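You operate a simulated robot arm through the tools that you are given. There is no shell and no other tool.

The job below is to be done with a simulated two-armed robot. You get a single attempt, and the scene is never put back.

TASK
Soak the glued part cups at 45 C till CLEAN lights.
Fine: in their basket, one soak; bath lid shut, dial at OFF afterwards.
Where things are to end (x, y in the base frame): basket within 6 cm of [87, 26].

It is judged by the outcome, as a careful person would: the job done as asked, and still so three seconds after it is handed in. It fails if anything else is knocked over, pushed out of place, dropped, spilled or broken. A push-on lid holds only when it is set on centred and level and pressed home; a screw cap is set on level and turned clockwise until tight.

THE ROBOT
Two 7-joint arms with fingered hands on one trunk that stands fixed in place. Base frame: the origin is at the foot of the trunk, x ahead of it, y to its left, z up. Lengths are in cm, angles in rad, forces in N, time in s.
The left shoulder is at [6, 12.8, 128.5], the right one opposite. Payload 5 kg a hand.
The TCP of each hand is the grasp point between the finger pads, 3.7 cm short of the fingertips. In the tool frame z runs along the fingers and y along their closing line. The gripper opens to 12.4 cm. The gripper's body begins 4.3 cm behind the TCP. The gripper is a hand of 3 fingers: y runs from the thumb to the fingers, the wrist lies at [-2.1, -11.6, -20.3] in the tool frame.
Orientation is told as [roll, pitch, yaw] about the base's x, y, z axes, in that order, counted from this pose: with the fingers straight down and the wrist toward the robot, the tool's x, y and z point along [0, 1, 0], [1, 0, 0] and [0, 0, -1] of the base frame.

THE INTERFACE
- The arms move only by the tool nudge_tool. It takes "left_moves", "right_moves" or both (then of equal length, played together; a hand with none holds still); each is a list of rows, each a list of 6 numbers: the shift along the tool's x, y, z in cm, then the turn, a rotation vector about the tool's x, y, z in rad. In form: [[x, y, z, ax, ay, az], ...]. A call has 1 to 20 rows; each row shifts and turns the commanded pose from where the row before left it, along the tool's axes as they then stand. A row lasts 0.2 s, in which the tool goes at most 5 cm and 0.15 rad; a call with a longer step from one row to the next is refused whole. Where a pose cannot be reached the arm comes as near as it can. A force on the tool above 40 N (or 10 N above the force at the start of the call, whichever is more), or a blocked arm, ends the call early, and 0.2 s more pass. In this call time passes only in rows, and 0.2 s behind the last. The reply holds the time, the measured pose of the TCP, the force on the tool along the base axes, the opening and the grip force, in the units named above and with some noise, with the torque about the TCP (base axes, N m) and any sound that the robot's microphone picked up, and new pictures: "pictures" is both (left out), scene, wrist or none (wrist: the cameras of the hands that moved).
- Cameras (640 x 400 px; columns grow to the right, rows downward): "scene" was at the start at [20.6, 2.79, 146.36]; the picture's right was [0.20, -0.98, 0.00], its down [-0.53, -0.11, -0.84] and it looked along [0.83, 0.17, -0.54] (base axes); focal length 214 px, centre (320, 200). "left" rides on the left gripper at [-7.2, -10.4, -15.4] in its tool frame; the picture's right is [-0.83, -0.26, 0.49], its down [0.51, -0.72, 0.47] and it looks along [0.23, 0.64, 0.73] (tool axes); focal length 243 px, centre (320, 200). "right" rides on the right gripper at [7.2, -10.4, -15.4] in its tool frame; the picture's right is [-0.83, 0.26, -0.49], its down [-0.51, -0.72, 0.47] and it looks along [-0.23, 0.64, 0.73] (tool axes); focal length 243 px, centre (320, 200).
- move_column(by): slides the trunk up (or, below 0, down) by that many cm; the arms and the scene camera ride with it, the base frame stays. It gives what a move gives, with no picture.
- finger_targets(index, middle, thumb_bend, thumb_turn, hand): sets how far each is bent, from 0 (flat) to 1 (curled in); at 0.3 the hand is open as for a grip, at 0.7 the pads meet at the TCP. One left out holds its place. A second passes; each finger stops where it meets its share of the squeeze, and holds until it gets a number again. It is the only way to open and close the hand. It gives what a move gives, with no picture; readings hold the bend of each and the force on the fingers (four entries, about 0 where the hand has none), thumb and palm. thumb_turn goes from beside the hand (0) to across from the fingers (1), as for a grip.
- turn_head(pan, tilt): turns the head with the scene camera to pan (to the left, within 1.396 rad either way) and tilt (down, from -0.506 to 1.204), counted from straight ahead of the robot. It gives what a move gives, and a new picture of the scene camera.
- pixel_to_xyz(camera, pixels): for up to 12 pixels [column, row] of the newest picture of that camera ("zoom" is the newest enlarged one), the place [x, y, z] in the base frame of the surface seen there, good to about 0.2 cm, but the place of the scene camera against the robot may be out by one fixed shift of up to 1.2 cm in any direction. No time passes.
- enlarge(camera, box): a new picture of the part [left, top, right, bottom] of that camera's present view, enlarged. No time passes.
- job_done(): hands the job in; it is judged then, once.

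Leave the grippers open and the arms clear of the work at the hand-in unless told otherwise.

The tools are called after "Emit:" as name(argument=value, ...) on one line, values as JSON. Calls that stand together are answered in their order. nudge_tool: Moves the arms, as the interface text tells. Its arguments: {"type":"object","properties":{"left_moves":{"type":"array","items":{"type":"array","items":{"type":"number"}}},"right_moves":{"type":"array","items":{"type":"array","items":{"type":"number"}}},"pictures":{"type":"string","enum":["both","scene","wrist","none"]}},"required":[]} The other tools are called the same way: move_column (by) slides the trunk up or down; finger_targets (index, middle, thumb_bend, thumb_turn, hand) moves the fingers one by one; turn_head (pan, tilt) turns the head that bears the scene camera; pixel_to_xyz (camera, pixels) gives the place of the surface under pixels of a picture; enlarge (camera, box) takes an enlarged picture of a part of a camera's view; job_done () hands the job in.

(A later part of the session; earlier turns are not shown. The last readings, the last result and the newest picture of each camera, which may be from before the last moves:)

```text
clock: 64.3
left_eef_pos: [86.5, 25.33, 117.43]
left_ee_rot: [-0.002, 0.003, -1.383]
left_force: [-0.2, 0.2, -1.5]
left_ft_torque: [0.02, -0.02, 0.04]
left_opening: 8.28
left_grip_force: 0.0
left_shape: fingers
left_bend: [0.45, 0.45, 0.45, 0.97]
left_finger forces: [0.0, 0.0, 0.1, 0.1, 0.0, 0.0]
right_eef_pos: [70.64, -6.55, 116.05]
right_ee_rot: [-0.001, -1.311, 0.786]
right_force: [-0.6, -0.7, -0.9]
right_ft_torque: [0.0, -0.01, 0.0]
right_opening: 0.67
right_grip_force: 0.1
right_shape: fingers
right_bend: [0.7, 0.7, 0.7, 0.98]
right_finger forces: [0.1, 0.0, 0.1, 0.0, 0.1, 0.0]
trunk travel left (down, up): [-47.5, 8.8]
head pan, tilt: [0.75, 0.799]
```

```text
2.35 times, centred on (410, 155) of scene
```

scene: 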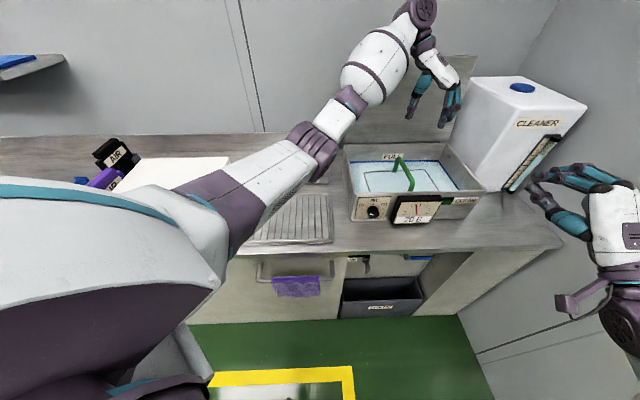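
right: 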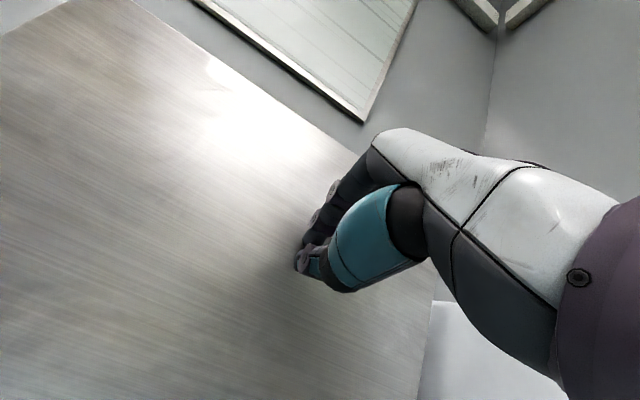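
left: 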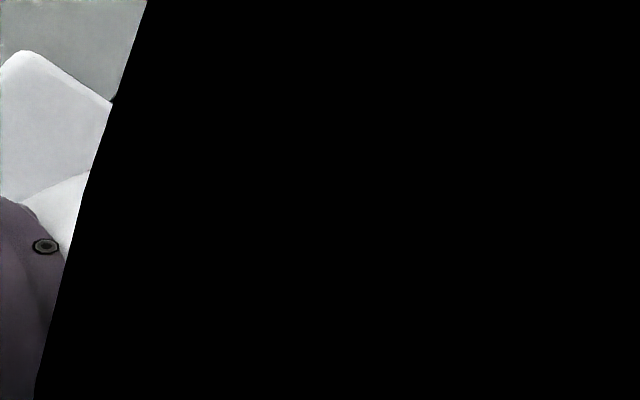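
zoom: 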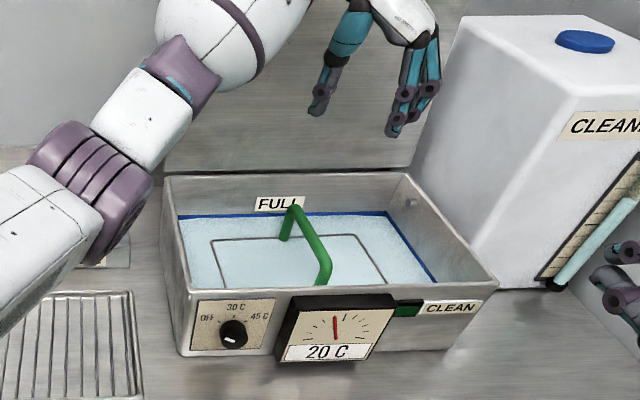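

The basket sits squarely in the bath with the handle below the rim. Next is closing the lid: I'll use the left hand from above, straddling the lid's top edge with fingers behind. First I raise the hand and turn it to yaw +45°, and open it fully.

Emit:
nudge_tool(left_moves=[[0, 0, -1, 0, 0, -0.145], [0, 0, -1, 0, 0, -0.145], [0, 0, -1, 0, 0, -0.145], [0, 0, -1, 0, 0, -0.145], [0, 0, -1, 0, 0, -0.145], [0, 0, -1, 0, 0, -0.145], [0, 0, -1, 0, 0, -0.145], [0, 0, -1, 0, 0, -0.145], [0, 0, -1, 0, 0, -0.145], [0, 0, -1, 0, 0, -0.145], [0, 0, -1, 0, 0, -0.145], [0, 0, -1, 0, 0, -0.145], [0, 0, -1, 0, 0, -0.145], [0, 0, -1, 0, 0, -0.145], [0, 0, -1, 0, 0, -0.145]], pictures="both")

Emit:
finger_targets(hand="left", index=0.3, middle=0.3, thumb_bend=0.3)

Emit:
enlarge(camera="scene", box=[310, 30, 510, 240])

```text
clock: 67.5
left_eef_pos: [86.52, 25.2, 132.23]
left_ee_rot: [0.003, -0.002, 0.794]
left_force: [-0.1, -0.1, 0.6]
left_ft_torque: [0.02, 0.0, 0.0]
left_opening: 8.28
left_grip_force: 0.1
left_shape: fingers
left_bend: [0.45, 0.45, 0.45, 0.97]
left_finger forces: [0.0, 0.1, 0.1, 0.0, 0.0, 0.0]
right_eef_pos: [70.79, -6.55, 116.01]
right_ee_rot: [0.002, -1.311, 0.785]
right_force: [-0.8, -0.7, 0.0]
right_ft_torque: [0.0, -0.01, 0.0]
right_opening: 0.68
right_grip_force: 0.0
right_shape: fingers
right_bend: [0.7, 0.7, 0.7, 0.98]
right_finger forces: [0.1, 0.0, 0.0, 0.0, 0.0, 0.0]
trunk travel left (down, up): [-47.5, 8.8]
head pan, tilt: [0.75, 0.799]
```

scene: 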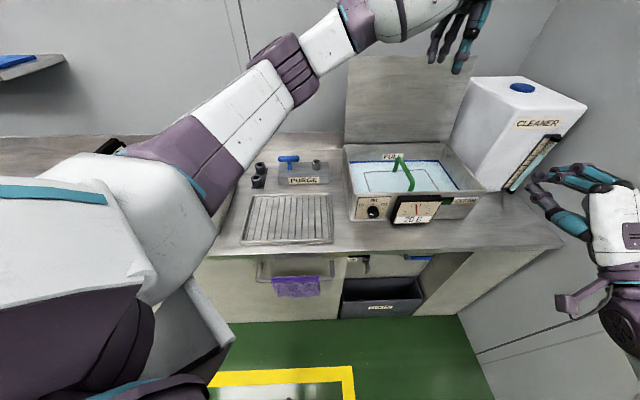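
left: 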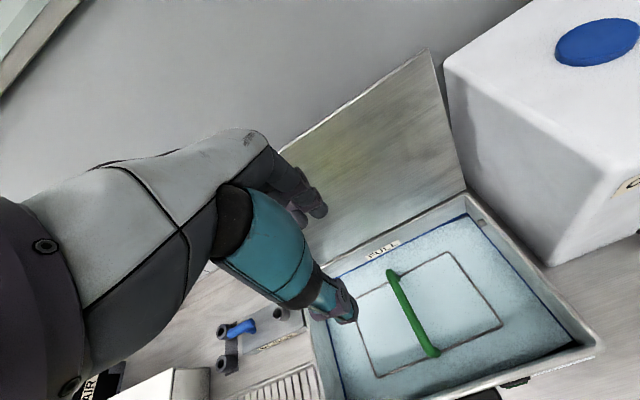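

```text
clock: 68.5
left_eef_pos: [86.58, 25.27, 132.32]
left_ee_rot: [0.005, -0.001, 0.791]
left_force: [-0.6, 0.2, -0.6]
left_ft_torque: [-0.02, 0.02, 0.0]
left_opening: 12.83
left_grip_force: 0.1
left_shape: fingers
left_bend: [0.3, 0.3, 0.3, 0.97]
left_finger forces: [0.0, 0.1, 0.1, 0.0, 0.1, 0.1]
right_eef_pos: [70.73, -6.59, 115.97]
right_ee_rot: [0.002, -1.311, 0.784]
right_force: [-0.5, -0.1, 0.0]
right_ft_torque: [0.02, 0.03, 0.01]
right_opening: 0.64
right_grip_force: 0.1
right_shape: fingers
right_bend: [0.7, 0.7, 0.7, 0.98]
right_finger forces: [0.1, 0.0, 0.1, 0.0, 0.0, 0.0]
trunk travel left (down, up): [-47.5, 8.8]
head pan, tilt: [0.75, 0.799]
```

```text
1.90 times, centred on (410, 135) of scene
```

zoom: 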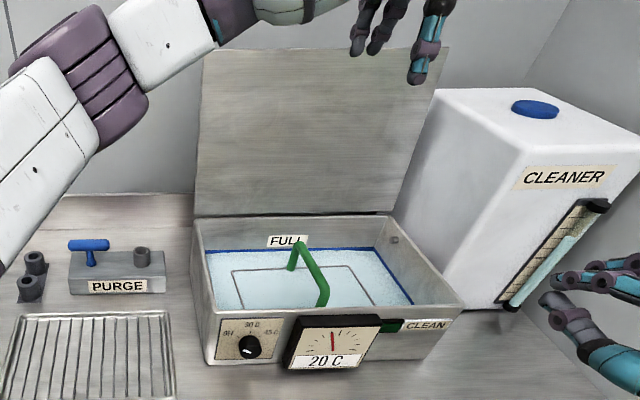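

I can see the lid's top edge in the left picture from (428,50) to (283,152). I measure it, plus the handle and basket.

Emit:
pixel_to_xyz(camera="left", pixels=[[427, 55], [380, 85], [340, 112], [300, 142], [463, 190], [330, 130], [400, 100], [392, 275], [412, 312], [433, 352], [448, 254], [500, 325]])

Emit:
pixel_to_xyz(camera="left", pixels=[[375, 376], [357, 298], [350, 240], [400, 210], [300, 70], [200, 60], [440, 60]])

```text
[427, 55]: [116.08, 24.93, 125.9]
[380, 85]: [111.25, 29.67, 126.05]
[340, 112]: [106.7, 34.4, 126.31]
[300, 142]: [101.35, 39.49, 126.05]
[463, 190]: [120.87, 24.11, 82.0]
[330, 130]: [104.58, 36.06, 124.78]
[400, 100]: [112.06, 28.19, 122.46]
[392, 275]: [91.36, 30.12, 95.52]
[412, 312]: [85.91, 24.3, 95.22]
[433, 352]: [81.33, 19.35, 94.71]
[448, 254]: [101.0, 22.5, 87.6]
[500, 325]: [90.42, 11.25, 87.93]
```

```text
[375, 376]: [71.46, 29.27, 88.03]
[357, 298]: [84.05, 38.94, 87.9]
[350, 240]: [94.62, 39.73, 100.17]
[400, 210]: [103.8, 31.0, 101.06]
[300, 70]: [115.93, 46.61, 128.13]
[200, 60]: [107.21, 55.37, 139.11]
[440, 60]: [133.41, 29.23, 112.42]
```

Lid top edge mid ≈ (101.3, 39.7, 126); basket centre ≈ (86.2, 25.9), fine. I tilt the left hand 15° forward and move it over the lid edge, about 7 cm left of the middle so it misses the knob.

Emit:
nudge_tool(left_moves=[[0, 0, 0, -0.13, 0, 0], [0, 0, 0, -0.13, 0, 0], [1.1, 3.32, 0.89, 0, 0, 0], [1.1, 3.32, 0.89, 0, 0, 0], [1.1, 3.32, 0.89, 0, 0, 0], [1.1, 3.32, 0.89, 0, 0, 0], [1.1, 3.32, 0.89, 0, 0, 0], [1.1, 3.32, 0.89, 0, 0, 0]], pictures="both")

Emit:
turn_head(pan=0.55, tilt=0.6)

Emit:
enlarge(camera="scene", box=[250, 50, 470, 230])

```text
clock: 70.3
left_eef_pos: [96.4, 44.62, 132.13]
left_ee_rot: [0.002, -0.26, 0.793]
left_force: [1.1, -0.1, 0.2]
left_ft_torque: [-0.02, 0.0, -0.02]
left_opening: 12.84
left_grip_force: 0.0
left_shape: fingers
left_bend: [0.3, 0.3, 0.3, 0.97]
left_finger forces: [0.0, 0.0, 0.0, 0.0, 0.1, 0.0]
right_eef_pos: [70.71, -6.45, 115.95]
right_ee_rot: [0.001, -1.311, 0.785]
right_force: [0.4, 0.1, -0.2]
right_ft_torque: [-0.02, 0.01, 0.0]
right_opening: 0.68
right_grip_force: 0.0
right_shape: fingers
right_bend: [0.7, 0.7, 0.7, 0.98]
right_finger forces: [0.0, 0.0, 0.0, 0.0, 0.0, 0.0]
trunk travel left (down, up): [-47.5, 8.8]
head pan, tilt: [0.75, 0.799]
```

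scene: 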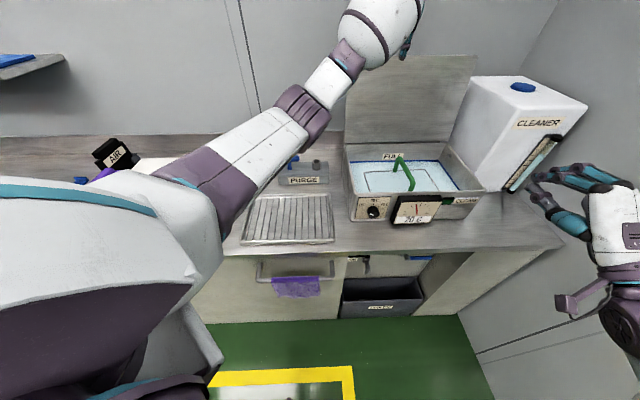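
left: 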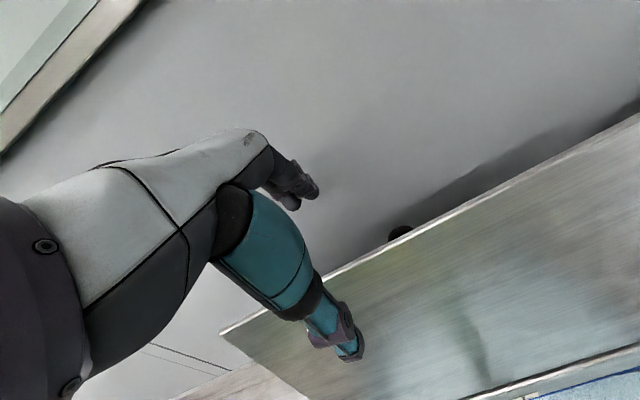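

```text
clock: 71.1
left_eef_pos: [96.34, 44.49, 132.11]
left_ee_rot: [0.003, -0.26, 0.792]
left_force: [-0.6, -0.1, 0.4]
left_ft_torque: [-0.05, -0.03, 0.0]
left_opening: 12.87
left_grip_force: 0.0
left_shape: fingers
left_bend: [0.3, 0.3, 0.3, 0.97]
left_finger forces: [0.0, 0.1, 0.1, 0.1, 0.0, 0.0]
right_eef_pos: [70.64, -6.54, 116.09]
right_ee_rot: [0.001, -1.31, 0.785]
right_force: [0.1, 0.2, 0.5]
right_ft_torque: [0.02, -0.01, 0.03]
right_opening: 0.66
right_grip_force: 0.1
right_shape: fingers
right_bend: [0.7, 0.7, 0.7, 0.98]
right_finger forces: [0.0, 0.0, 0.1, 0.1, 0.0, 0.0]
trunk travel left (down, up): [-47.5, 8.8]
head pan, tilt: [0.55, 0.6]
```

scene: 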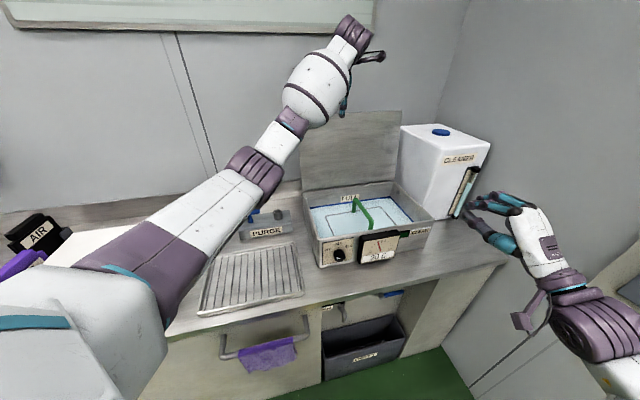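

```text
2.22 times, centred on (360, 140) of scene
```

zoom: 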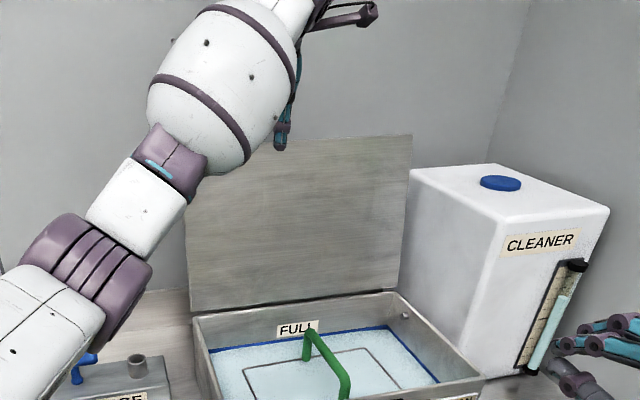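

The fingers are behind the lid edge and the thumb in front of it. I descend straight down 7.5 cm.

Emit:
nudge_tool(left_moves=[[0, -0.39, 1.45, 0, 0, 0], [0, -0.39, 1.45, 0, 0, 0], [0, -0.39, 1.45, 0, 0, 0], [0, -0.39, 1.45, 0, 0, 0], [0, -0.39, 1.45, 0, 0, 0]], pictures="both")

Emit:
enlarge(camera="scene", box=[250, 50, 470, 230])

```text
clock: 72.3
left_eef_pos: [96.29, 44.6, 124.74]
left_ee_rot: [0.004, -0.26, 0.792]
left_force: [0.4, 1.1, -0.4]
left_ft_torque: [-0.03, 0.01, -0.01]
left_opening: 12.86
left_grip_force: 0.0
left_shape: fingers
left_bend: [0.3, 0.3, 0.3, 0.97]
left_finger forces: [0.0, 0.0, 0.0, 0.0, 0.1, 0.0]
right_eef_pos: [70.82, -6.5, 116.04]
right_ee_rot: [0.004, -1.31, 0.784]
right_force: [0.5, 1.1, 0.0]
right_ft_torque: [0.04, -0.04, -0.03]
right_opening: 0.68
right_grip_force: 0.1
right_shape: fingers
right_bend: [0.7, 0.7, 0.7, 0.98]
right_finger forces: [0.1, 0.0, 0.1, 0.0, 0.2, 0.1]
trunk travel left (down, up): [-47.5, 8.8]
head pan, tilt: [0.55, 0.6]
```

scene: 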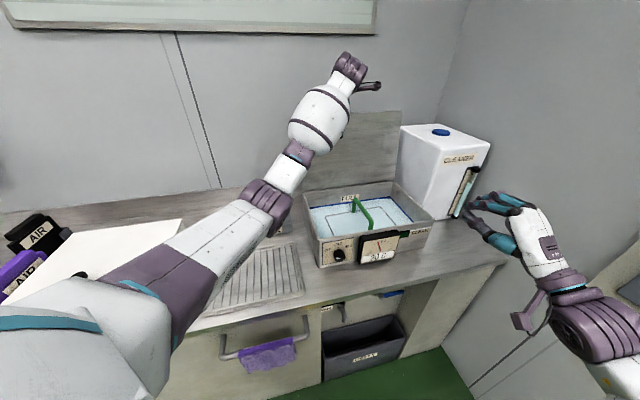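
left: 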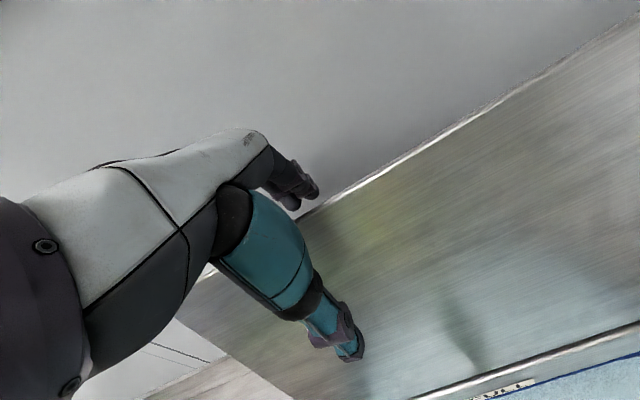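

```text
2.22 times, centred on (360, 140) of scene
```

zoom: 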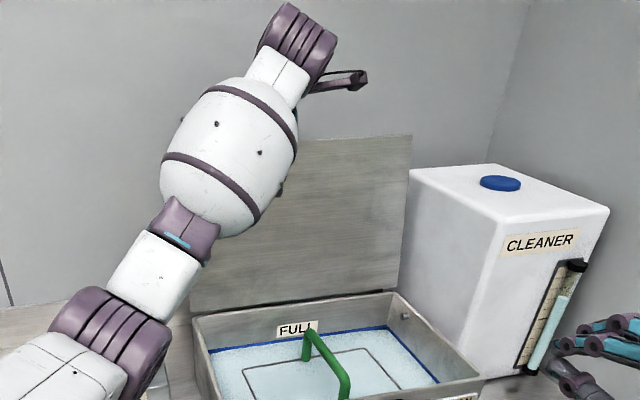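

The hand straddles the lid edge. I close the hand partway so thumb and fingers bracket the plate loosely.

Emit:
finger_targets(hand="left", index=0.58, middle=0.58, thumb_bend=0.58)

Emit:
nudge_tool(left_moves=[[0, -0.97, -0.26, 0, 0, 0], [0, -0.97, -0.26, -0.03, 0, 0], [0, -0.97, -0.26, -0.03, 0, 0], [0, -0.97, -0.26, -0.03, 0, 0]], pictures="both")

Emit:
enlarge(camera="scene", box=[250, 50, 470, 230])

```text
clock: 73.3
left_eef_pos: [96.33, 44.64, 124.72]
left_ee_rot: [0.003, -0.259, 0.79]
left_force: [0.1, 0.2, 0.4]
left_ft_torque: [0.0, 0.03, 0.02]
left_opening: 4.67
left_grip_force: 0.1
left_shape: fingers
left_bend: [0.57, 0.57, 0.57, 0.97]
left_finger forces: [0.0, 0.0, 0.0, 0.0, 0.0, 0.0]
right_eef_pos: [70.68, -6.48, 116.01]
right_ee_rot: [0.001, -1.31, 0.785]
right_force: [-0.1, 0.3, -0.1]
right_ft_torque: [0.01, 0.04, -0.04]
right_opening: 0.67
right_grip_force: 0.1
right_shape: fingers
right_bend: [0.7, 0.7, 0.7, 0.98]
right_finger forces: [0.0, 0.1, 0.0, 0.1, 0.0, 0.0]
trunk travel left (down, up): [-47.5, 8.8]
head pan, tilt: [0.55, 0.6]
```

```text
clock: 74.3
left_eef_pos: [93.4, 41.69, 124.76]
left_ee_rot: [0.005, -0.351, 0.792]
left_force: [0.6, 1.1, 3.4]
left_ft_torque: [0.04, -0.04, 0.02]
left_opening: 4.82
left_grip_force: 1.5
left_shape: fingers
left_bend: [0.56, 0.57, 0.57, 0.97]
left_finger forces: [2.6, 0.0, 0.1, 0.0, 0.1, 0.1]
right_eef_pos: [70.57, -6.6, 116.02]
right_ee_rot: [-0.001, -1.31, 0.787]
right_force: [0.7, 0.4, 0.0]
right_ft_torque: [0.0, -0.03, 0.02]
right_opening: 0.65
right_grip_force: 0.0
right_shape: fingers
right_bend: [0.7, 0.7, 0.7, 0.98]
right_finger forces: [0.0, 0.1, 0.0, 0.0, 0.0, 0.1]
trunk travel left (down, up): [-47.5, 8.8]
head pan, tilt: [0.55, 0.6]
```

scene: 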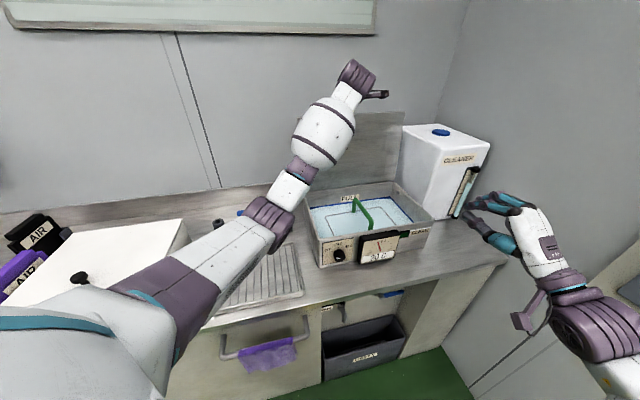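
left: 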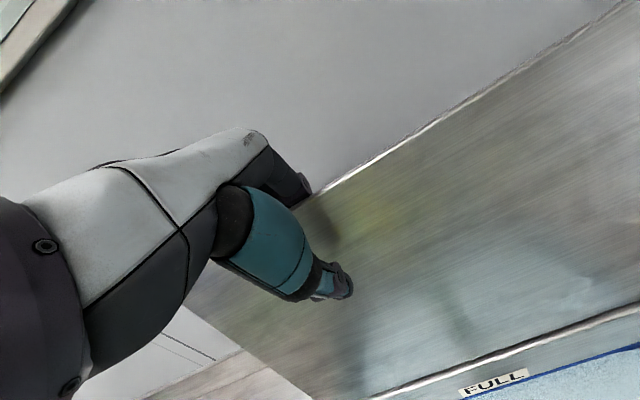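

```text
2.22 times, centred on (360, 140) of scene
```

zoom: 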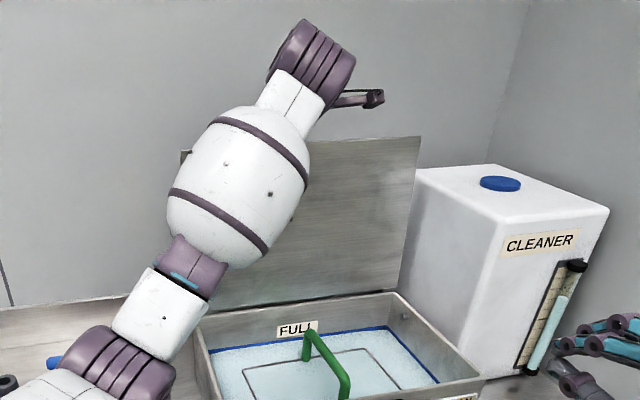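

The index finger is pulling the lid. I continue along the closing arc, the hand turning with the lid.

Emit:
nudge_tool(left_moves=[[0, -1.2, -0.56, -0.05, 0, 0], [0, -1.2, -0.56, -0.05, 0, 0], [0, -1.2, -0.56, -0.05, 0, 0], [0, -1.2, -0.56, -0.05, 0, 0], [0, -1.2, -0.56, -0.05, 0, 0]], pictures="both")

Emit:
enlarge(camera="scene", box=[250, 50, 470, 230])

```text
clock: 75.5
left_eef_pos: [88.78, 37.0, 124.54]
left_ee_rot: [0.004, -0.6, 0.789]
left_force: [1.2, 0.8, -0.2]
left_ft_torque: [-0.04, 0.05, 0.0]
left_opening: 4.72
left_grip_force: 0.4
left_shape: fingers
left_bend: [0.57, 0.57, 0.57, 0.97]
left_finger forces: [1.0, 0.0, 0.0, 0.0, 0.0, 0.1]
right_eef_pos: [70.65, -6.48, 116.04]
right_ee_rot: [0.002, -1.31, 0.783]
right_force: [0.0, -0.6, -0.3]
right_ft_torque: [0.0, 0.0, -0.02]
right_opening: 0.64
right_grip_force: 0.1
right_shape: fingers
right_bend: [0.7, 0.7, 0.7, 0.98]
right_finger forces: [0.0, 0.1, 0.0, 0.1, 0.0, 0.1]
trunk travel left (down, up): [-47.5, 8.8]
head pan, tilt: [0.55, 0.6]
```

scene: 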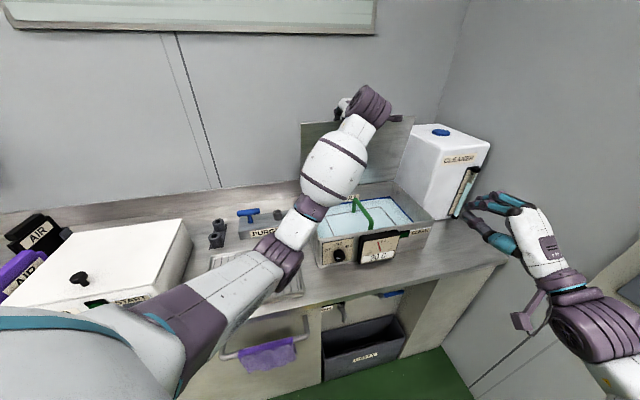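
left: 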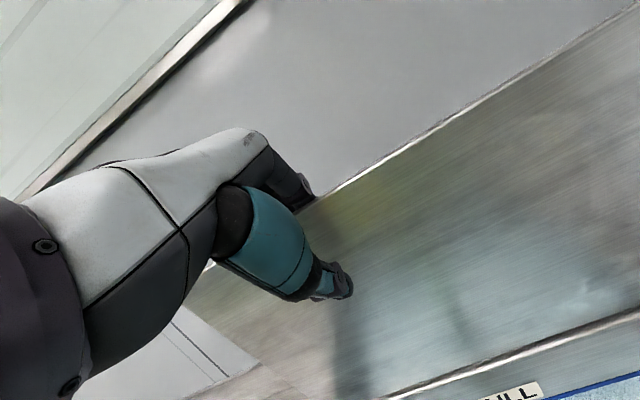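

```text
2.22 times, centred on (360, 140) of scene
```

zoom: 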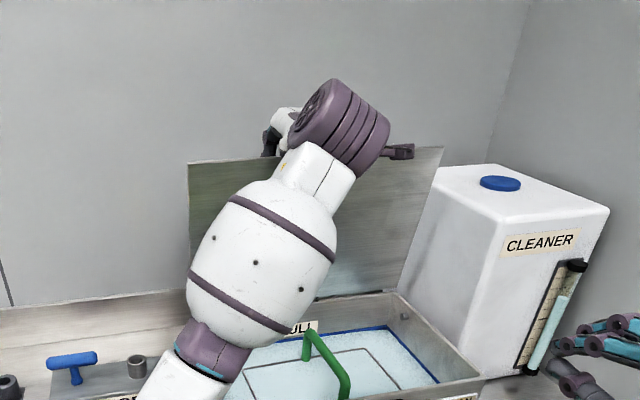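

The lid is around 80°. I continue five more steps.

Emit:
nudge_tool(left_moves=[[0, -1.2, -0.5, -0.05, 0, 0], [0, -1.2, -0.5, -0.05, 0, 0], [0, -1.2, -0.5, -0.05, 0, 0], [0, -1.2, -0.5, -0.05, 0, 0], [0, -1.2, -0.5, -0.05, 0, 0]], pictures="both")

Emit:
enlarge(camera="scene", box=[250, 50, 470, 230])

```text
clock: 76.7
left_eef_pos: [84.38, 32.53, 122.59]
left_ee_rot: [0.008, -0.852, 0.787]
left_force: [0.9, 0.5, 0.5]
left_ft_torque: [-0.02, 0.04, 0.02]
left_opening: 4.75
left_grip_force: 0.5
left_shape: fingers
left_bend: [0.57, 0.57, 0.57, 0.97]
left_finger forces: [0.8, 0.0, 0.0, 0.0, 0.0, 0.0]
right_eef_pos: [70.71, -6.49, 116.1]
right_ee_rot: [0.001, -1.31, 0.782]
right_force: [-1.2, -0.3, 0.4]
right_ft_torque: [0.01, 0.0, -0.01]
right_opening: 0.68
right_grip_force: 0.0
right_shape: fingers
right_bend: [0.7, 0.7, 0.7, 0.98]
right_finger forces: [0.0, 0.0, 0.1, 0.0, 0.0, 0.1]
trunk travel left (down, up): [-47.5, 8.8]
head pan, tilt: [0.55, 0.6]
```

scene: 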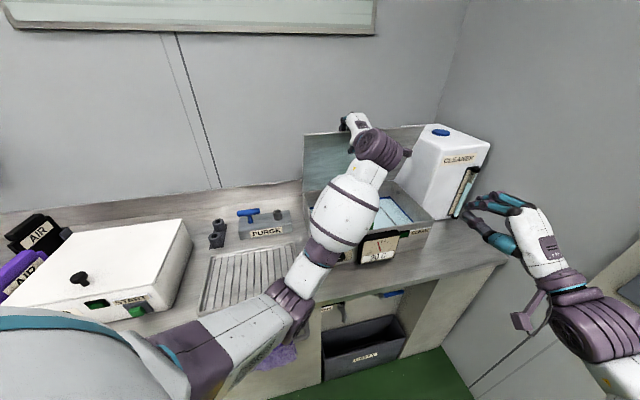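
left: 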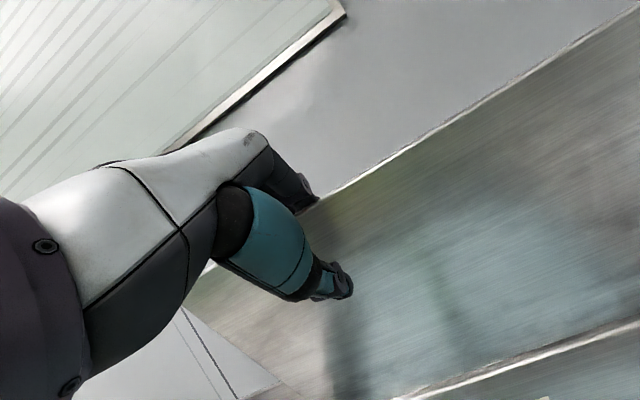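

```text
2.22 times, centred on (360, 140) of scene
```

zoom: 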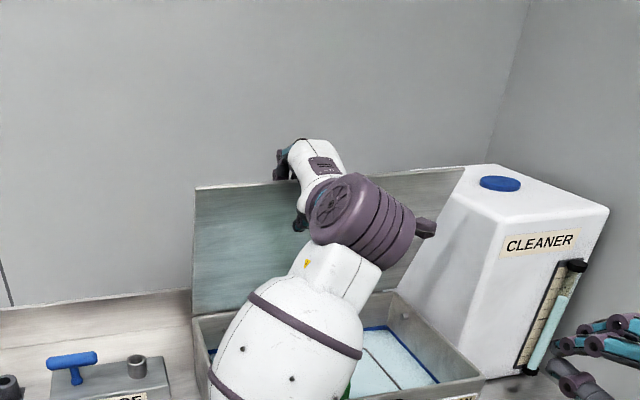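

The lid holds itself by friction at this angle (about 65°). I check how close the forearm is to the bath and bench before going lower.

Emit:
pixel_to_xyz(camera="scene", pixels=[[340, 215], [330, 250], [310, 275], [290, 295], [265, 315], [385, 150], [350, 118], [310, 140], [425, 128], [305, 190]])

```text
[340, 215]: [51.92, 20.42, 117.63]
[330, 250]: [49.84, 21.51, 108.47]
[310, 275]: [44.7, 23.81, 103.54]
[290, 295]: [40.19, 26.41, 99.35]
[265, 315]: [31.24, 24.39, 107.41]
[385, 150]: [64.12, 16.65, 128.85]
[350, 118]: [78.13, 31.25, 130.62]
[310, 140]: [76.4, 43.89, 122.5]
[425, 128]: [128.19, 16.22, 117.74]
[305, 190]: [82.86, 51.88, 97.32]
```

The forearm is still about 17 cm above the bench. As the lid goes lower I'll turn the hand back toward fingers-down so the elbow stays high, pulling the lid along its arc to about 40°.

Emit:
nudge_tool(left_moves=[[0, -1.406, -0.697, 0.0565, 0, 0], [0, -1.48, -0.51, 0.0565, 0, 0], [0, -1.5, -0.285, 0.0565, 0, 0], [0, -1.538, -0.09, 0.0565, 0, 0], [0, -1.529, 0.066, 0.0565, 0, 0], [0, -1.466, 0.248, 0.0565, 0, 0], [0, -1.43, 0.4, 0.0565, 0, 0], [0, -1.38, 0.546, 0.0565, 0, 0]], pictures="both")

Emit:
enlarge(camera="scene", box=[250, 50, 470, 230])

```text
clock: 78.5
left_eef_pos: [77.54, 25.79, 115.34]
left_ee_rot: [0.005, -0.396, 0.79]
left_force: [-0.6, 0.4, 1.3]
left_ft_torque: [0.05, -0.02, -0.02]
left_opening: 4.69
left_grip_force: 0.6
left_shape: fingers
left_bend: [0.57, 0.57, 0.57, 0.97]
left_finger forces: [0.5, 0.4, 0.0, 0.1, 0.0, 0.0]
right_eef_pos: [70.72, -6.6, 116.06]
right_ee_rot: [0.002, -1.311, 0.784]
right_force: [0.0, -0.7, -0.7]
right_ft_torque: [-0.02, -0.01, 0.0]
right_opening: 0.66
right_grip_force: 0.0
right_shape: fingers
right_bend: [0.7, 0.7, 0.7, 0.98]
right_finger forces: [0.0, 0.1, 0.0, 0.1, 0.1, 0.0]
trunk travel left (down, up): [-47.5, 8.8]
head pan, tilt: [0.55, 0.6]
```

scene: 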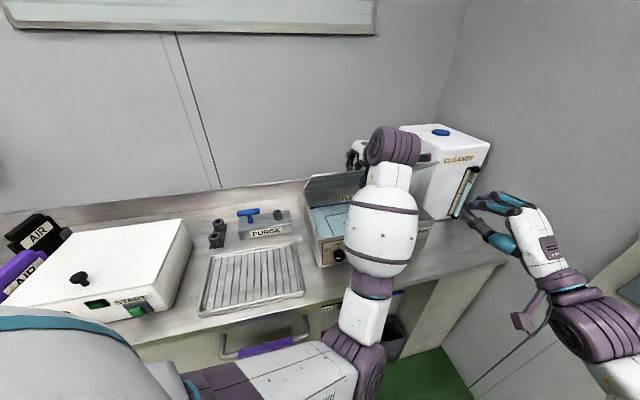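
left: 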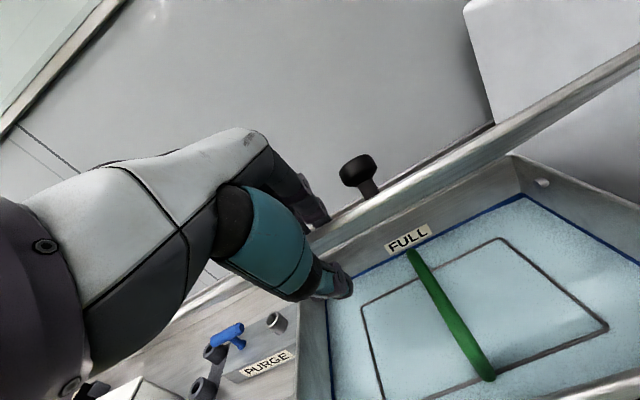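

```text
2.22 times, centred on (360, 140) of scene
```

zoom: 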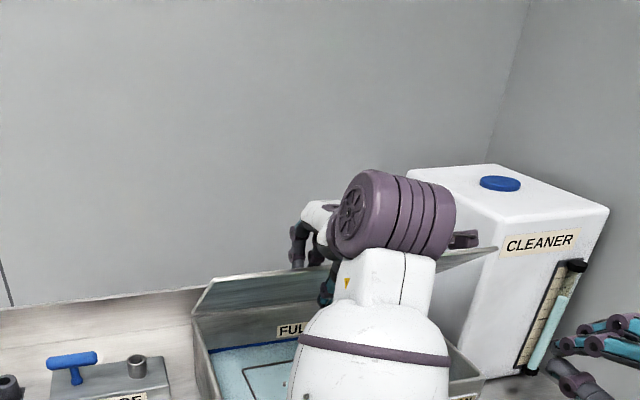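

The lid is around 35–40° now. The elbow has dropped in front of the bench, so I check its place.

Emit:
pixel_to_xyz(camera="scene", pixels=[[365, 310], [372, 290], [350, 350], [372, 370], [300, 365], [385, 235], [400, 150], [320, 305], [306, 340], [270, 348], [340, 180], [310, 195]])

Emit:
pixel_to_xyz(camera="left", pixels=[[358, 165], [640, 50], [450, 160], [380, 205], [540, 180], [320, 205], [410, 262], [485, 372]])

```text
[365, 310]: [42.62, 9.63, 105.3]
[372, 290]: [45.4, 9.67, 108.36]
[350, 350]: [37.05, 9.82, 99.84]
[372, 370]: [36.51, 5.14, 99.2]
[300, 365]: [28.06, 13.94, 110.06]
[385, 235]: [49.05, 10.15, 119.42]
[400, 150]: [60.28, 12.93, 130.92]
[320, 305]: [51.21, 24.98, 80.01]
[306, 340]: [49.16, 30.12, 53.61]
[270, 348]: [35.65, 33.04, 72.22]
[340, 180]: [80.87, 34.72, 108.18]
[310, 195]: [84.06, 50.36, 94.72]
```

```text
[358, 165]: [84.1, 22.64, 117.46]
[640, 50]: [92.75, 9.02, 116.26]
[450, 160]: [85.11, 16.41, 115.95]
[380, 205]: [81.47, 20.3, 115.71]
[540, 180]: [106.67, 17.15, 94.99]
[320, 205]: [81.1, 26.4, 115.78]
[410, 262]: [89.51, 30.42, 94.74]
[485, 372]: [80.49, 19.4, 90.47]
```

The elbow is clear in front of the bench. The lid sits at 40° by hinge friction with no load on the thumb, so I withdraw the hand along its own axis and will then press the lid down from above.

Emit:
nudge_tool(left_moves=[[0, -0.2, -1.5, 0, 0, 0], [0, 0, -2, 0, 0, 0], [0, 0, -2.5, 0, 0, 0], [0, 0, -2.5, 0, 0, 0], [0, 0, -2, 0, 0, 0]], pictures="both")

Emit:
finger_targets(hand="left", index=0.7, middle=0.7, thumb_bend=0.7)

Emit:
enlarge(camera="left", box=[160, 60, 640, 360])

```text
clock: 79.7
left_eef_pos: [74.49, 22.66, 125.05]
left_ee_rot: [0.004, -0.397, 0.79]
left_force: [0.0, 0.3, 0.6]
left_ft_torque: [-0.01, -0.01, 0.0]
left_opening: 4.64
left_grip_force: 0.0
left_shape: fingers
left_bend: [0.57, 0.57, 0.57, 0.97]
left_finger forces: [0.1, 0.1, 0.1, 0.0, 0.0, 0.1]
right_eef_pos: [70.64, -6.58, 115.98]
right_ee_rot: [-0.001, -1.31, 0.786]
right_force: [-0.2, 0.4, -0.3]
right_ft_torque: [0.0, -0.05, 0.0]
right_opening: 0.64
right_grip_force: 0.0
right_shape: fingers
right_bend: [0.7, 0.7, 0.7, 0.98]
right_finger forces: [0.0, 0.1, 0.1, 0.1, 0.0, 0.1]
trunk travel left (down, up): [-47.5, 8.8]
head pan, tilt: [0.55, 0.6]
```

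scene: 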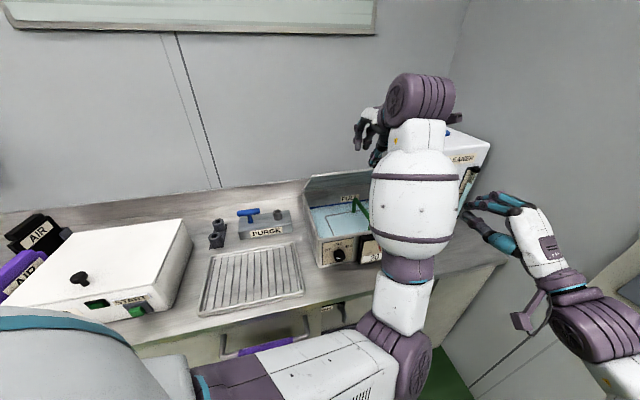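
left: 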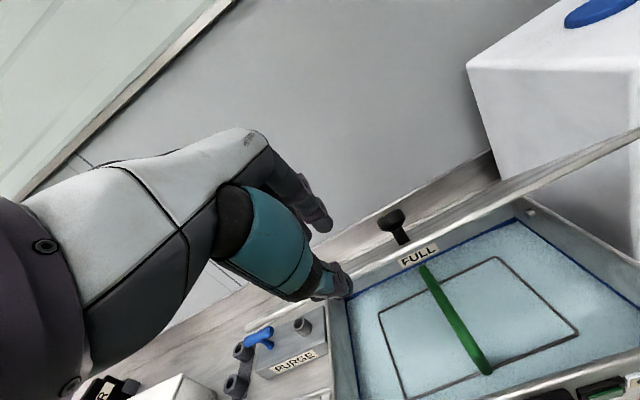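

```text
clock: 80.7
left_eef_pos: [74.63, 22.66, 125.13]
left_ee_rot: [0.005, -0.398, 0.789]
left_force: [0.6, 0.0, -0.5]
left_ft_torque: [-0.01, -0.04, 0.01]
left_opening: 0.73
left_grip_force: 0.0
left_shape: fingers
left_bend: [0.7, 0.7, 0.7, 0.97]
left_finger forces: [0.0, 0.0, 0.1, 0.0, 0.0, 0.1]
right_eef_pos: [70.63, -6.51, 116.02]
right_ee_rot: [0.001, -1.312, 0.784]
right_force: [0.1, -0.4, -0.8]
right_ft_torque: [0.03, 0.01, 0.01]
right_opening: 0.68
right_grip_force: 0.1
right_shape: fingers
right_bend: [0.7, 0.7, 0.7, 0.98]
right_finger forces: [0.0, 0.1, 0.0, 0.0, 0.0, 0.0]
trunk travel left (down, up): [-47.5, 8.8]
head pan, tilt: [0.55, 0.6]
```

```text
1.33 times, centred on (400, 210) of left
```

zoom: 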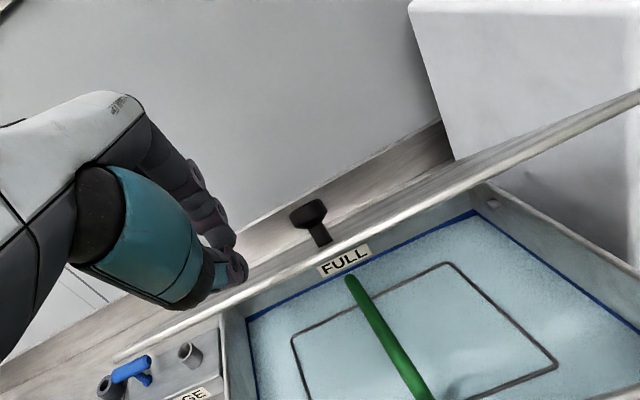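

The lid stays put. I bring the closed fingertips over the lid's top surface near the front, left of the knob, and begin pressing down.

Emit:
nudge_tool(left_moves=[[0.75, 1.76, 2.9, 0, 0, 0], [0.75, 1.76, 2.9, 0, 0, 0], [0, -0.73, 1.1, 0.03, 0, 0], [0, -0.73, 1.1, 0.03, 0, 0], [0, -0.7, 1.1, 0.03, 0, 0], [0, -0.65, 1.15, 0.03, 0, 0]], pictures="both")

Emit:
enlarge(camera="left", box=[160, 60, 640, 360])

```text
clock: 82.1
left_eef_pos: [76.59, 26.79, 115.98]
left_ee_rot: [0.004, -0.278, 0.791]
left_force: [-0.1, 0.3, 0.9]
left_ft_torque: [0.02, 0.03, 0.02]
left_opening: 0.61
left_grip_force: 0.0
left_shape: fingers
left_bend: [0.7, 0.7, 0.7, 0.97]
left_finger forces: [0.1, 0.0, 0.1, 0.1, 0.2, 0.0]
right_eef_pos: [70.77, -6.57, 116.02]
right_ee_rot: [0.003, -1.311, 0.782]
right_force: [0.2, 1.0, 1.0]
right_ft_torque: [0.01, -0.01, 0.01]
right_opening: 0.7
right_grip_force: 0.1
right_shape: fingers
right_bend: [0.7, 0.7, 0.7, 0.98]
right_finger forces: [0.0, 0.0, 0.0, 0.0, 0.0, 0.0]
trunk travel left (down, up): [-47.5, 8.8]
head pan, tilt: [0.55, 0.6]
```

scene: 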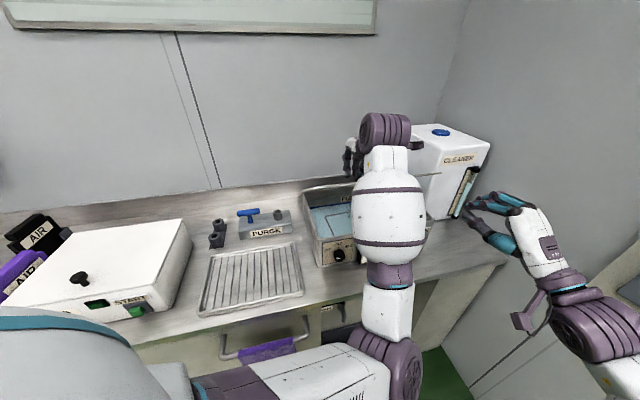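
left: 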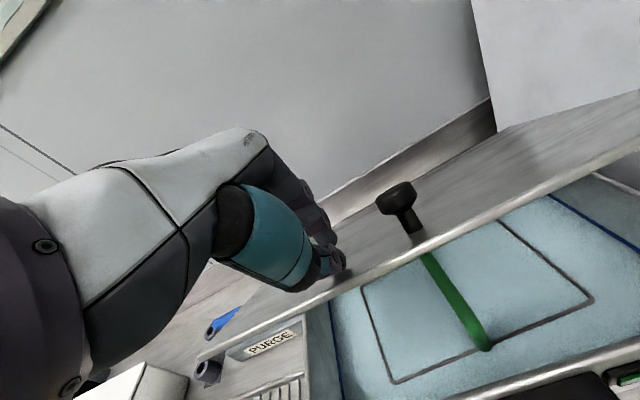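

```text
1.33 times, centred on (400, 210) of left
```

zoom: 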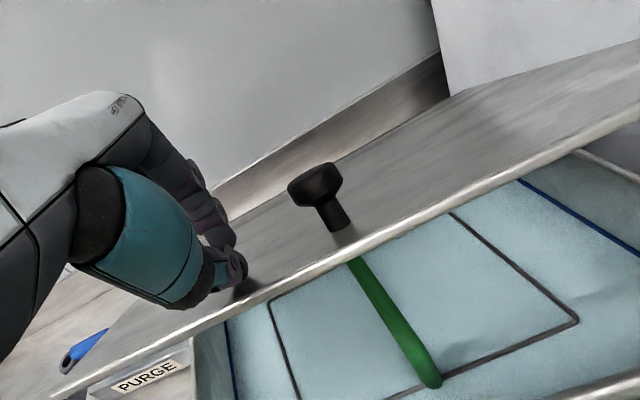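

Fingertips touch the lid just left of the knob. I press down further in a smooth line, straightening the hand as it goes.

Emit:
nudge_tool(left_moves=[[0, -0.645, 1.168, 0.03, 0, 0], [0, -0.61, 1.187, 0.03, 0, 0], [0, -0.574, 1.204, 0.03, 0, 0], [0, -0.538, 1.221, 0.03, 0, 0], [0, -0.5, 1.237, 0.03, 0, 0], [0, -0.464, 1.251, 0.03, 0, 0], [0, -0.426, 1.265, 0.03, 0, 0], [0, -0.387, 1.277, 0.03, 0, 0]], pictures="both")

Emit:
enlarge(camera="left", box=[160, 60, 640, 360])

```text
clock: 83.9
left_eef_pos: [74.94, 25.2, 105.55]
left_ee_rot: [0.002, -0.036, 0.794]
left_force: [-0.3, 0.3, 0.0]
left_ft_torque: [0.01, 0.01, 0.0]
left_opening: 0.66
left_grip_force: 0.0
left_shape: fingers
left_bend: [0.7, 0.7, 0.7, 0.97]
left_finger forces: [0.0, 0.0, 0.1, 0.1, 0.0, 0.0]
right_eef_pos: [70.61, -6.49, 115.98]
right_ee_rot: [0.002, -1.312, 0.783]
right_force: [-0.3, 1.0, -0.3]
right_ft_torque: [-0.01, -0.01, 0.0]
right_opening: 0.67
right_grip_force: 0.1
right_shape: fingers
right_bend: [0.7, 0.7, 0.7, 0.98]
right_finger forces: [0.0, 0.0, 0.0, 0.0, 0.0, 0.0]
trunk travel left (down, up): [-47.5, 8.8]
head pan, tilt: [0.55, 0.6]
```

scene: 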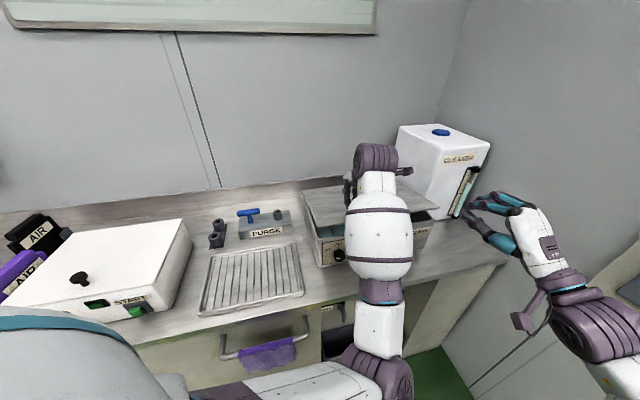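
left: 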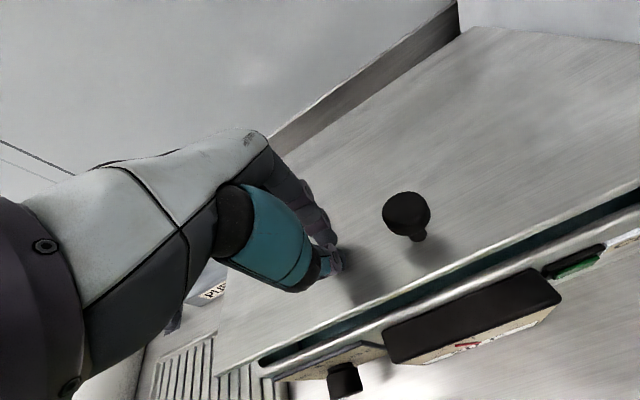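

```text
1.33 times, centred on (400, 210) of left
```

zoom: 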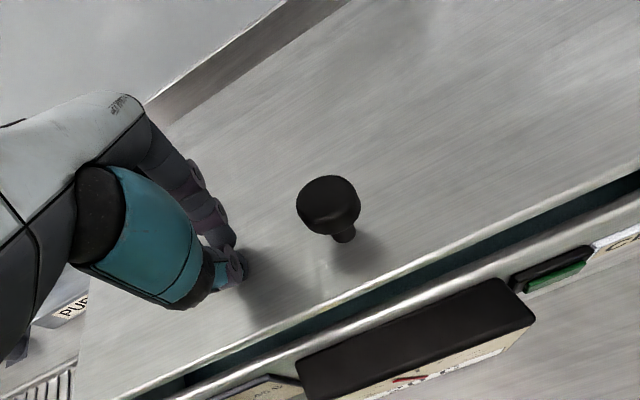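

The lid is nearly shut. I continue down in smaller steps until it seats.

Emit:
nudge_tool(left_moves=[[0, -0.1, 0.8, 0.02, 0, 0], [0, -0.1, 0.8, 0.01, 0, 0], [0, 0, 0.8, 0, 0, 0], [0, 0, 0.6, 0, 0, 0], [0, 0, 0.5, 0, 0, 0]], pictures="both")

Emit:
enlarge(camera="left", box=[160, 60, 640, 360])

```text
clock: 85.1
left_eef_pos: [74.83, 25.02, 102.04]
left_ee_rot: [0.005, -0.005, 0.793]
left_force: [-0.1, 1.5, 0.1]
left_ft_torque: [0.04, -0.01, 0.01]
left_opening: 0.66
left_grip_force: 0.1
left_shape: fingers
left_bend: [0.7, 0.7, 0.7, 0.97]
left_finger forces: [0.0, 0.0, 0.0, 0.0, 0.0, 0.0]
right_eef_pos: [70.69, -6.41, 116.01]
right_ee_rot: [0.001, -1.31, 0.785]
right_force: [0.1, 0.9, -0.1]
right_ft_torque: [0.01, -0.02, -0.04]
right_opening: 0.67
right_grip_force: 0.2
right_shape: fingers
right_bend: [0.7, 0.7, 0.7, 0.98]
right_finger forces: [0.0, 0.0, 0.0, 0.1, 0.0, 0.0]
trunk travel left (down, up): [-47.5, 8.8]
head pan, tilt: [0.55, 0.6]
```

scene: 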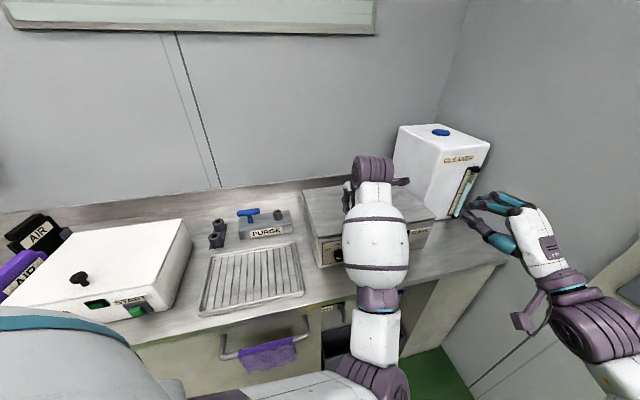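
left: 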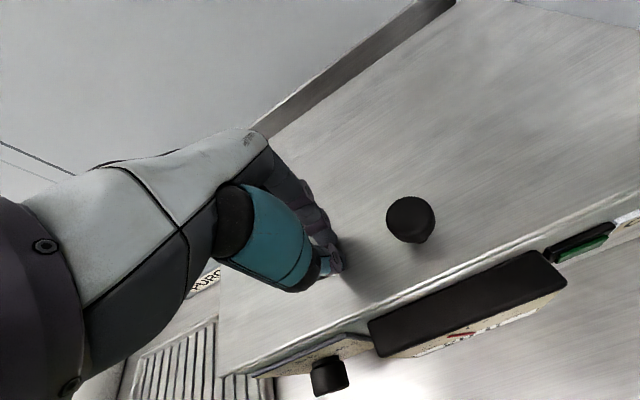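

```text
1.33 times, centred on (400, 210) of left
```

zoom: 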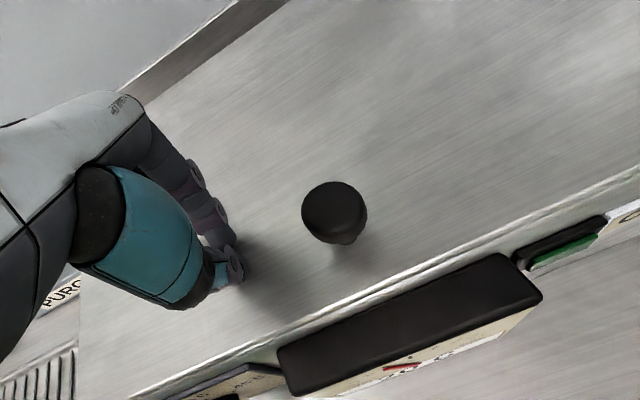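

The lid looks shut. I press a bit further to confirm it bottoms out, and check the knob height.

Emit:
nudge_tool(left_moves=[[0, 0, 0.3, 0, 0, 0], [0, 0, 0.3, 0, 0, 0], [0, 0, 0.3, 0, 0, 0], [0, 0, 0.3, 0, 0, 0]], pictures="wrist")

Emit:
pixel_to_xyz(camera="left", pixels=[[410, 215], [500, 100], [400, 285], [300, 330], [560, 215]])

```text
clock: 86.1
left_eef_pos: [74.62, 25.05, 101.24]
left_ee_rot: [0.001, -0.015, 0.79]
left_force: [-2.0, -0.9, 25.2]
left_ft_torque: [-0.55, 0.05, -0.03]
left_opening: 0.51
left_grip_force: 12.5
left_shape: fingers
left_bend: [0.7, 0.7, 0.7, 0.98]
left_finger forces: [2.2, 0.0, 0.0, 0.0, 23.2, 0.0]
right_eef_pos: [70.45, -6.76, 116.26]
right_ee_rot: [-0.007, -1.314, 0.791]
right_force: [-0.1, -0.3, 0.3]
right_ft_torque: [0.01, -0.02, -0.02]
right_opening: 0.69
right_grip_force: 0.0
right_shape: fingers
right_bend: [0.7, 0.7, 0.7, 0.98]
right_finger forces: [0.1, 0.0, 0.0, 0.0, 0.1, 0.0]
trunk travel left (down, up): [-47.5, 8.8]
head pan, tilt: [0.55, 0.6]
```

left: 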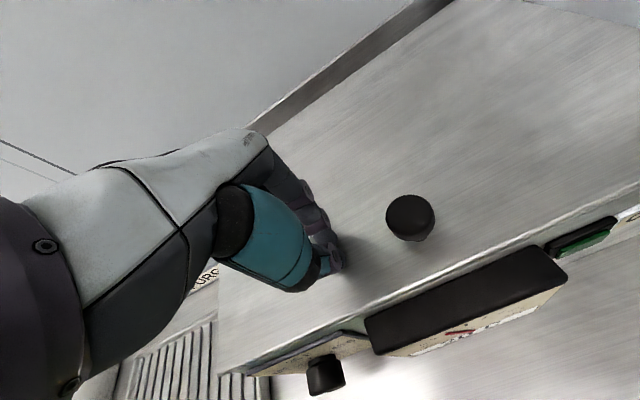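

```text
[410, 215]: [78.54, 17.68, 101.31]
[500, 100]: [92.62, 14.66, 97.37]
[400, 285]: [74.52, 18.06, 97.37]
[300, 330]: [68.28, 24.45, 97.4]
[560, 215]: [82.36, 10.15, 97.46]
```

The lid is home: knob back at z 101.3 and 25 N press held. Now I look closely at the dial, seen at (325,375) in the left picture.

Emit:
nudge_tool(left_moves=[[0, -0.5, -3, 0, 0, 0], [0, -1.5, -3, 0, 0, 0], [0, -2, -3, 0, 0, 0], [0, -3, -3, 0, 0, 0]], pictures="wrist")

Emit:
enlarge(camera="left", box=[260, 200, 500, 400])

Emit:
enlarge(camera="scene", box=[290, 200, 410, 280])

```text
clock: 87.1
left_eef_pos: [69.71, 19.74, 113.0]
left_ee_rot: [0.003, -0.007, 0.793]
left_force: [0.8, 0.3, -0.4]
left_ft_torque: [0.0, -0.01, 0.0]
left_opening: 0.65
left_grip_force: 0.1
left_shape: fingers
left_bend: [0.7, 0.7, 0.7, 0.97]
left_finger forces: [0.0, 0.0, 0.0, 0.0, 0.0, 0.1]
right_eef_pos: [70.62, -6.6, 116.11]
right_ee_rot: [-0.001, -1.314, 0.785]
right_force: [-0.9, -0.4, 0.1]
right_ft_torque: [0.0, 0.04, -0.01]
right_opening: 0.67
right_grip_force: 0.1
right_shape: fingers
right_bend: [0.7, 0.7, 0.7, 0.98]
right_finger forces: [0.0, 0.1, 0.0, 0.0, 0.0, 0.0]
trunk travel left (down, up): [-47.5, 8.8]
head pan, tilt: [0.55, 0.6]
```

left: 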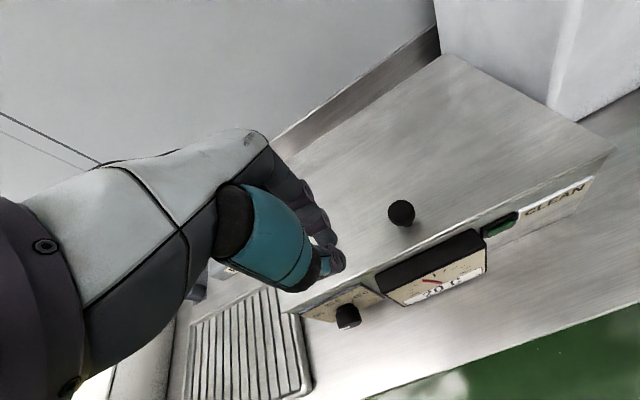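

```text
2.00 times, centred on (380, 300) of left
```

zoom: 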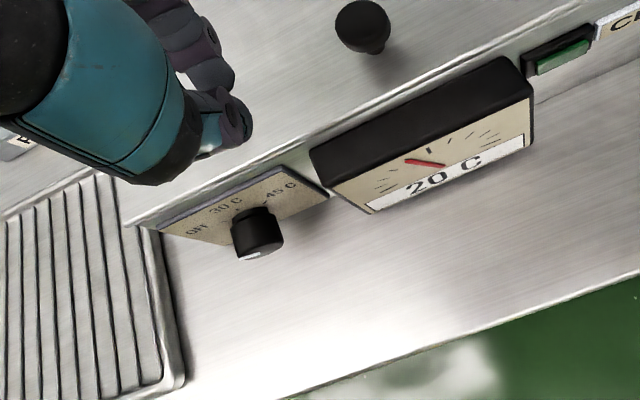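

```text
5.00 times, centred on (350, 240) of scene
```

zoom: 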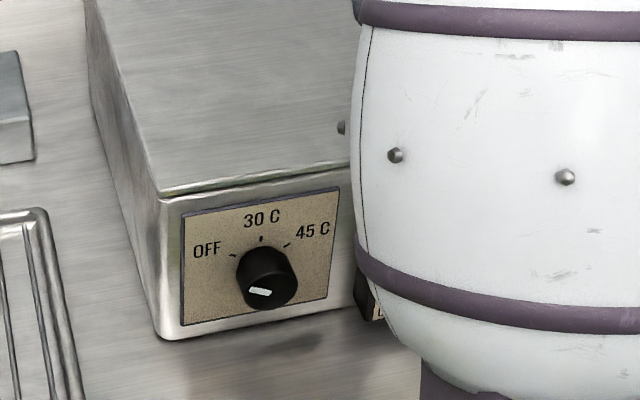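

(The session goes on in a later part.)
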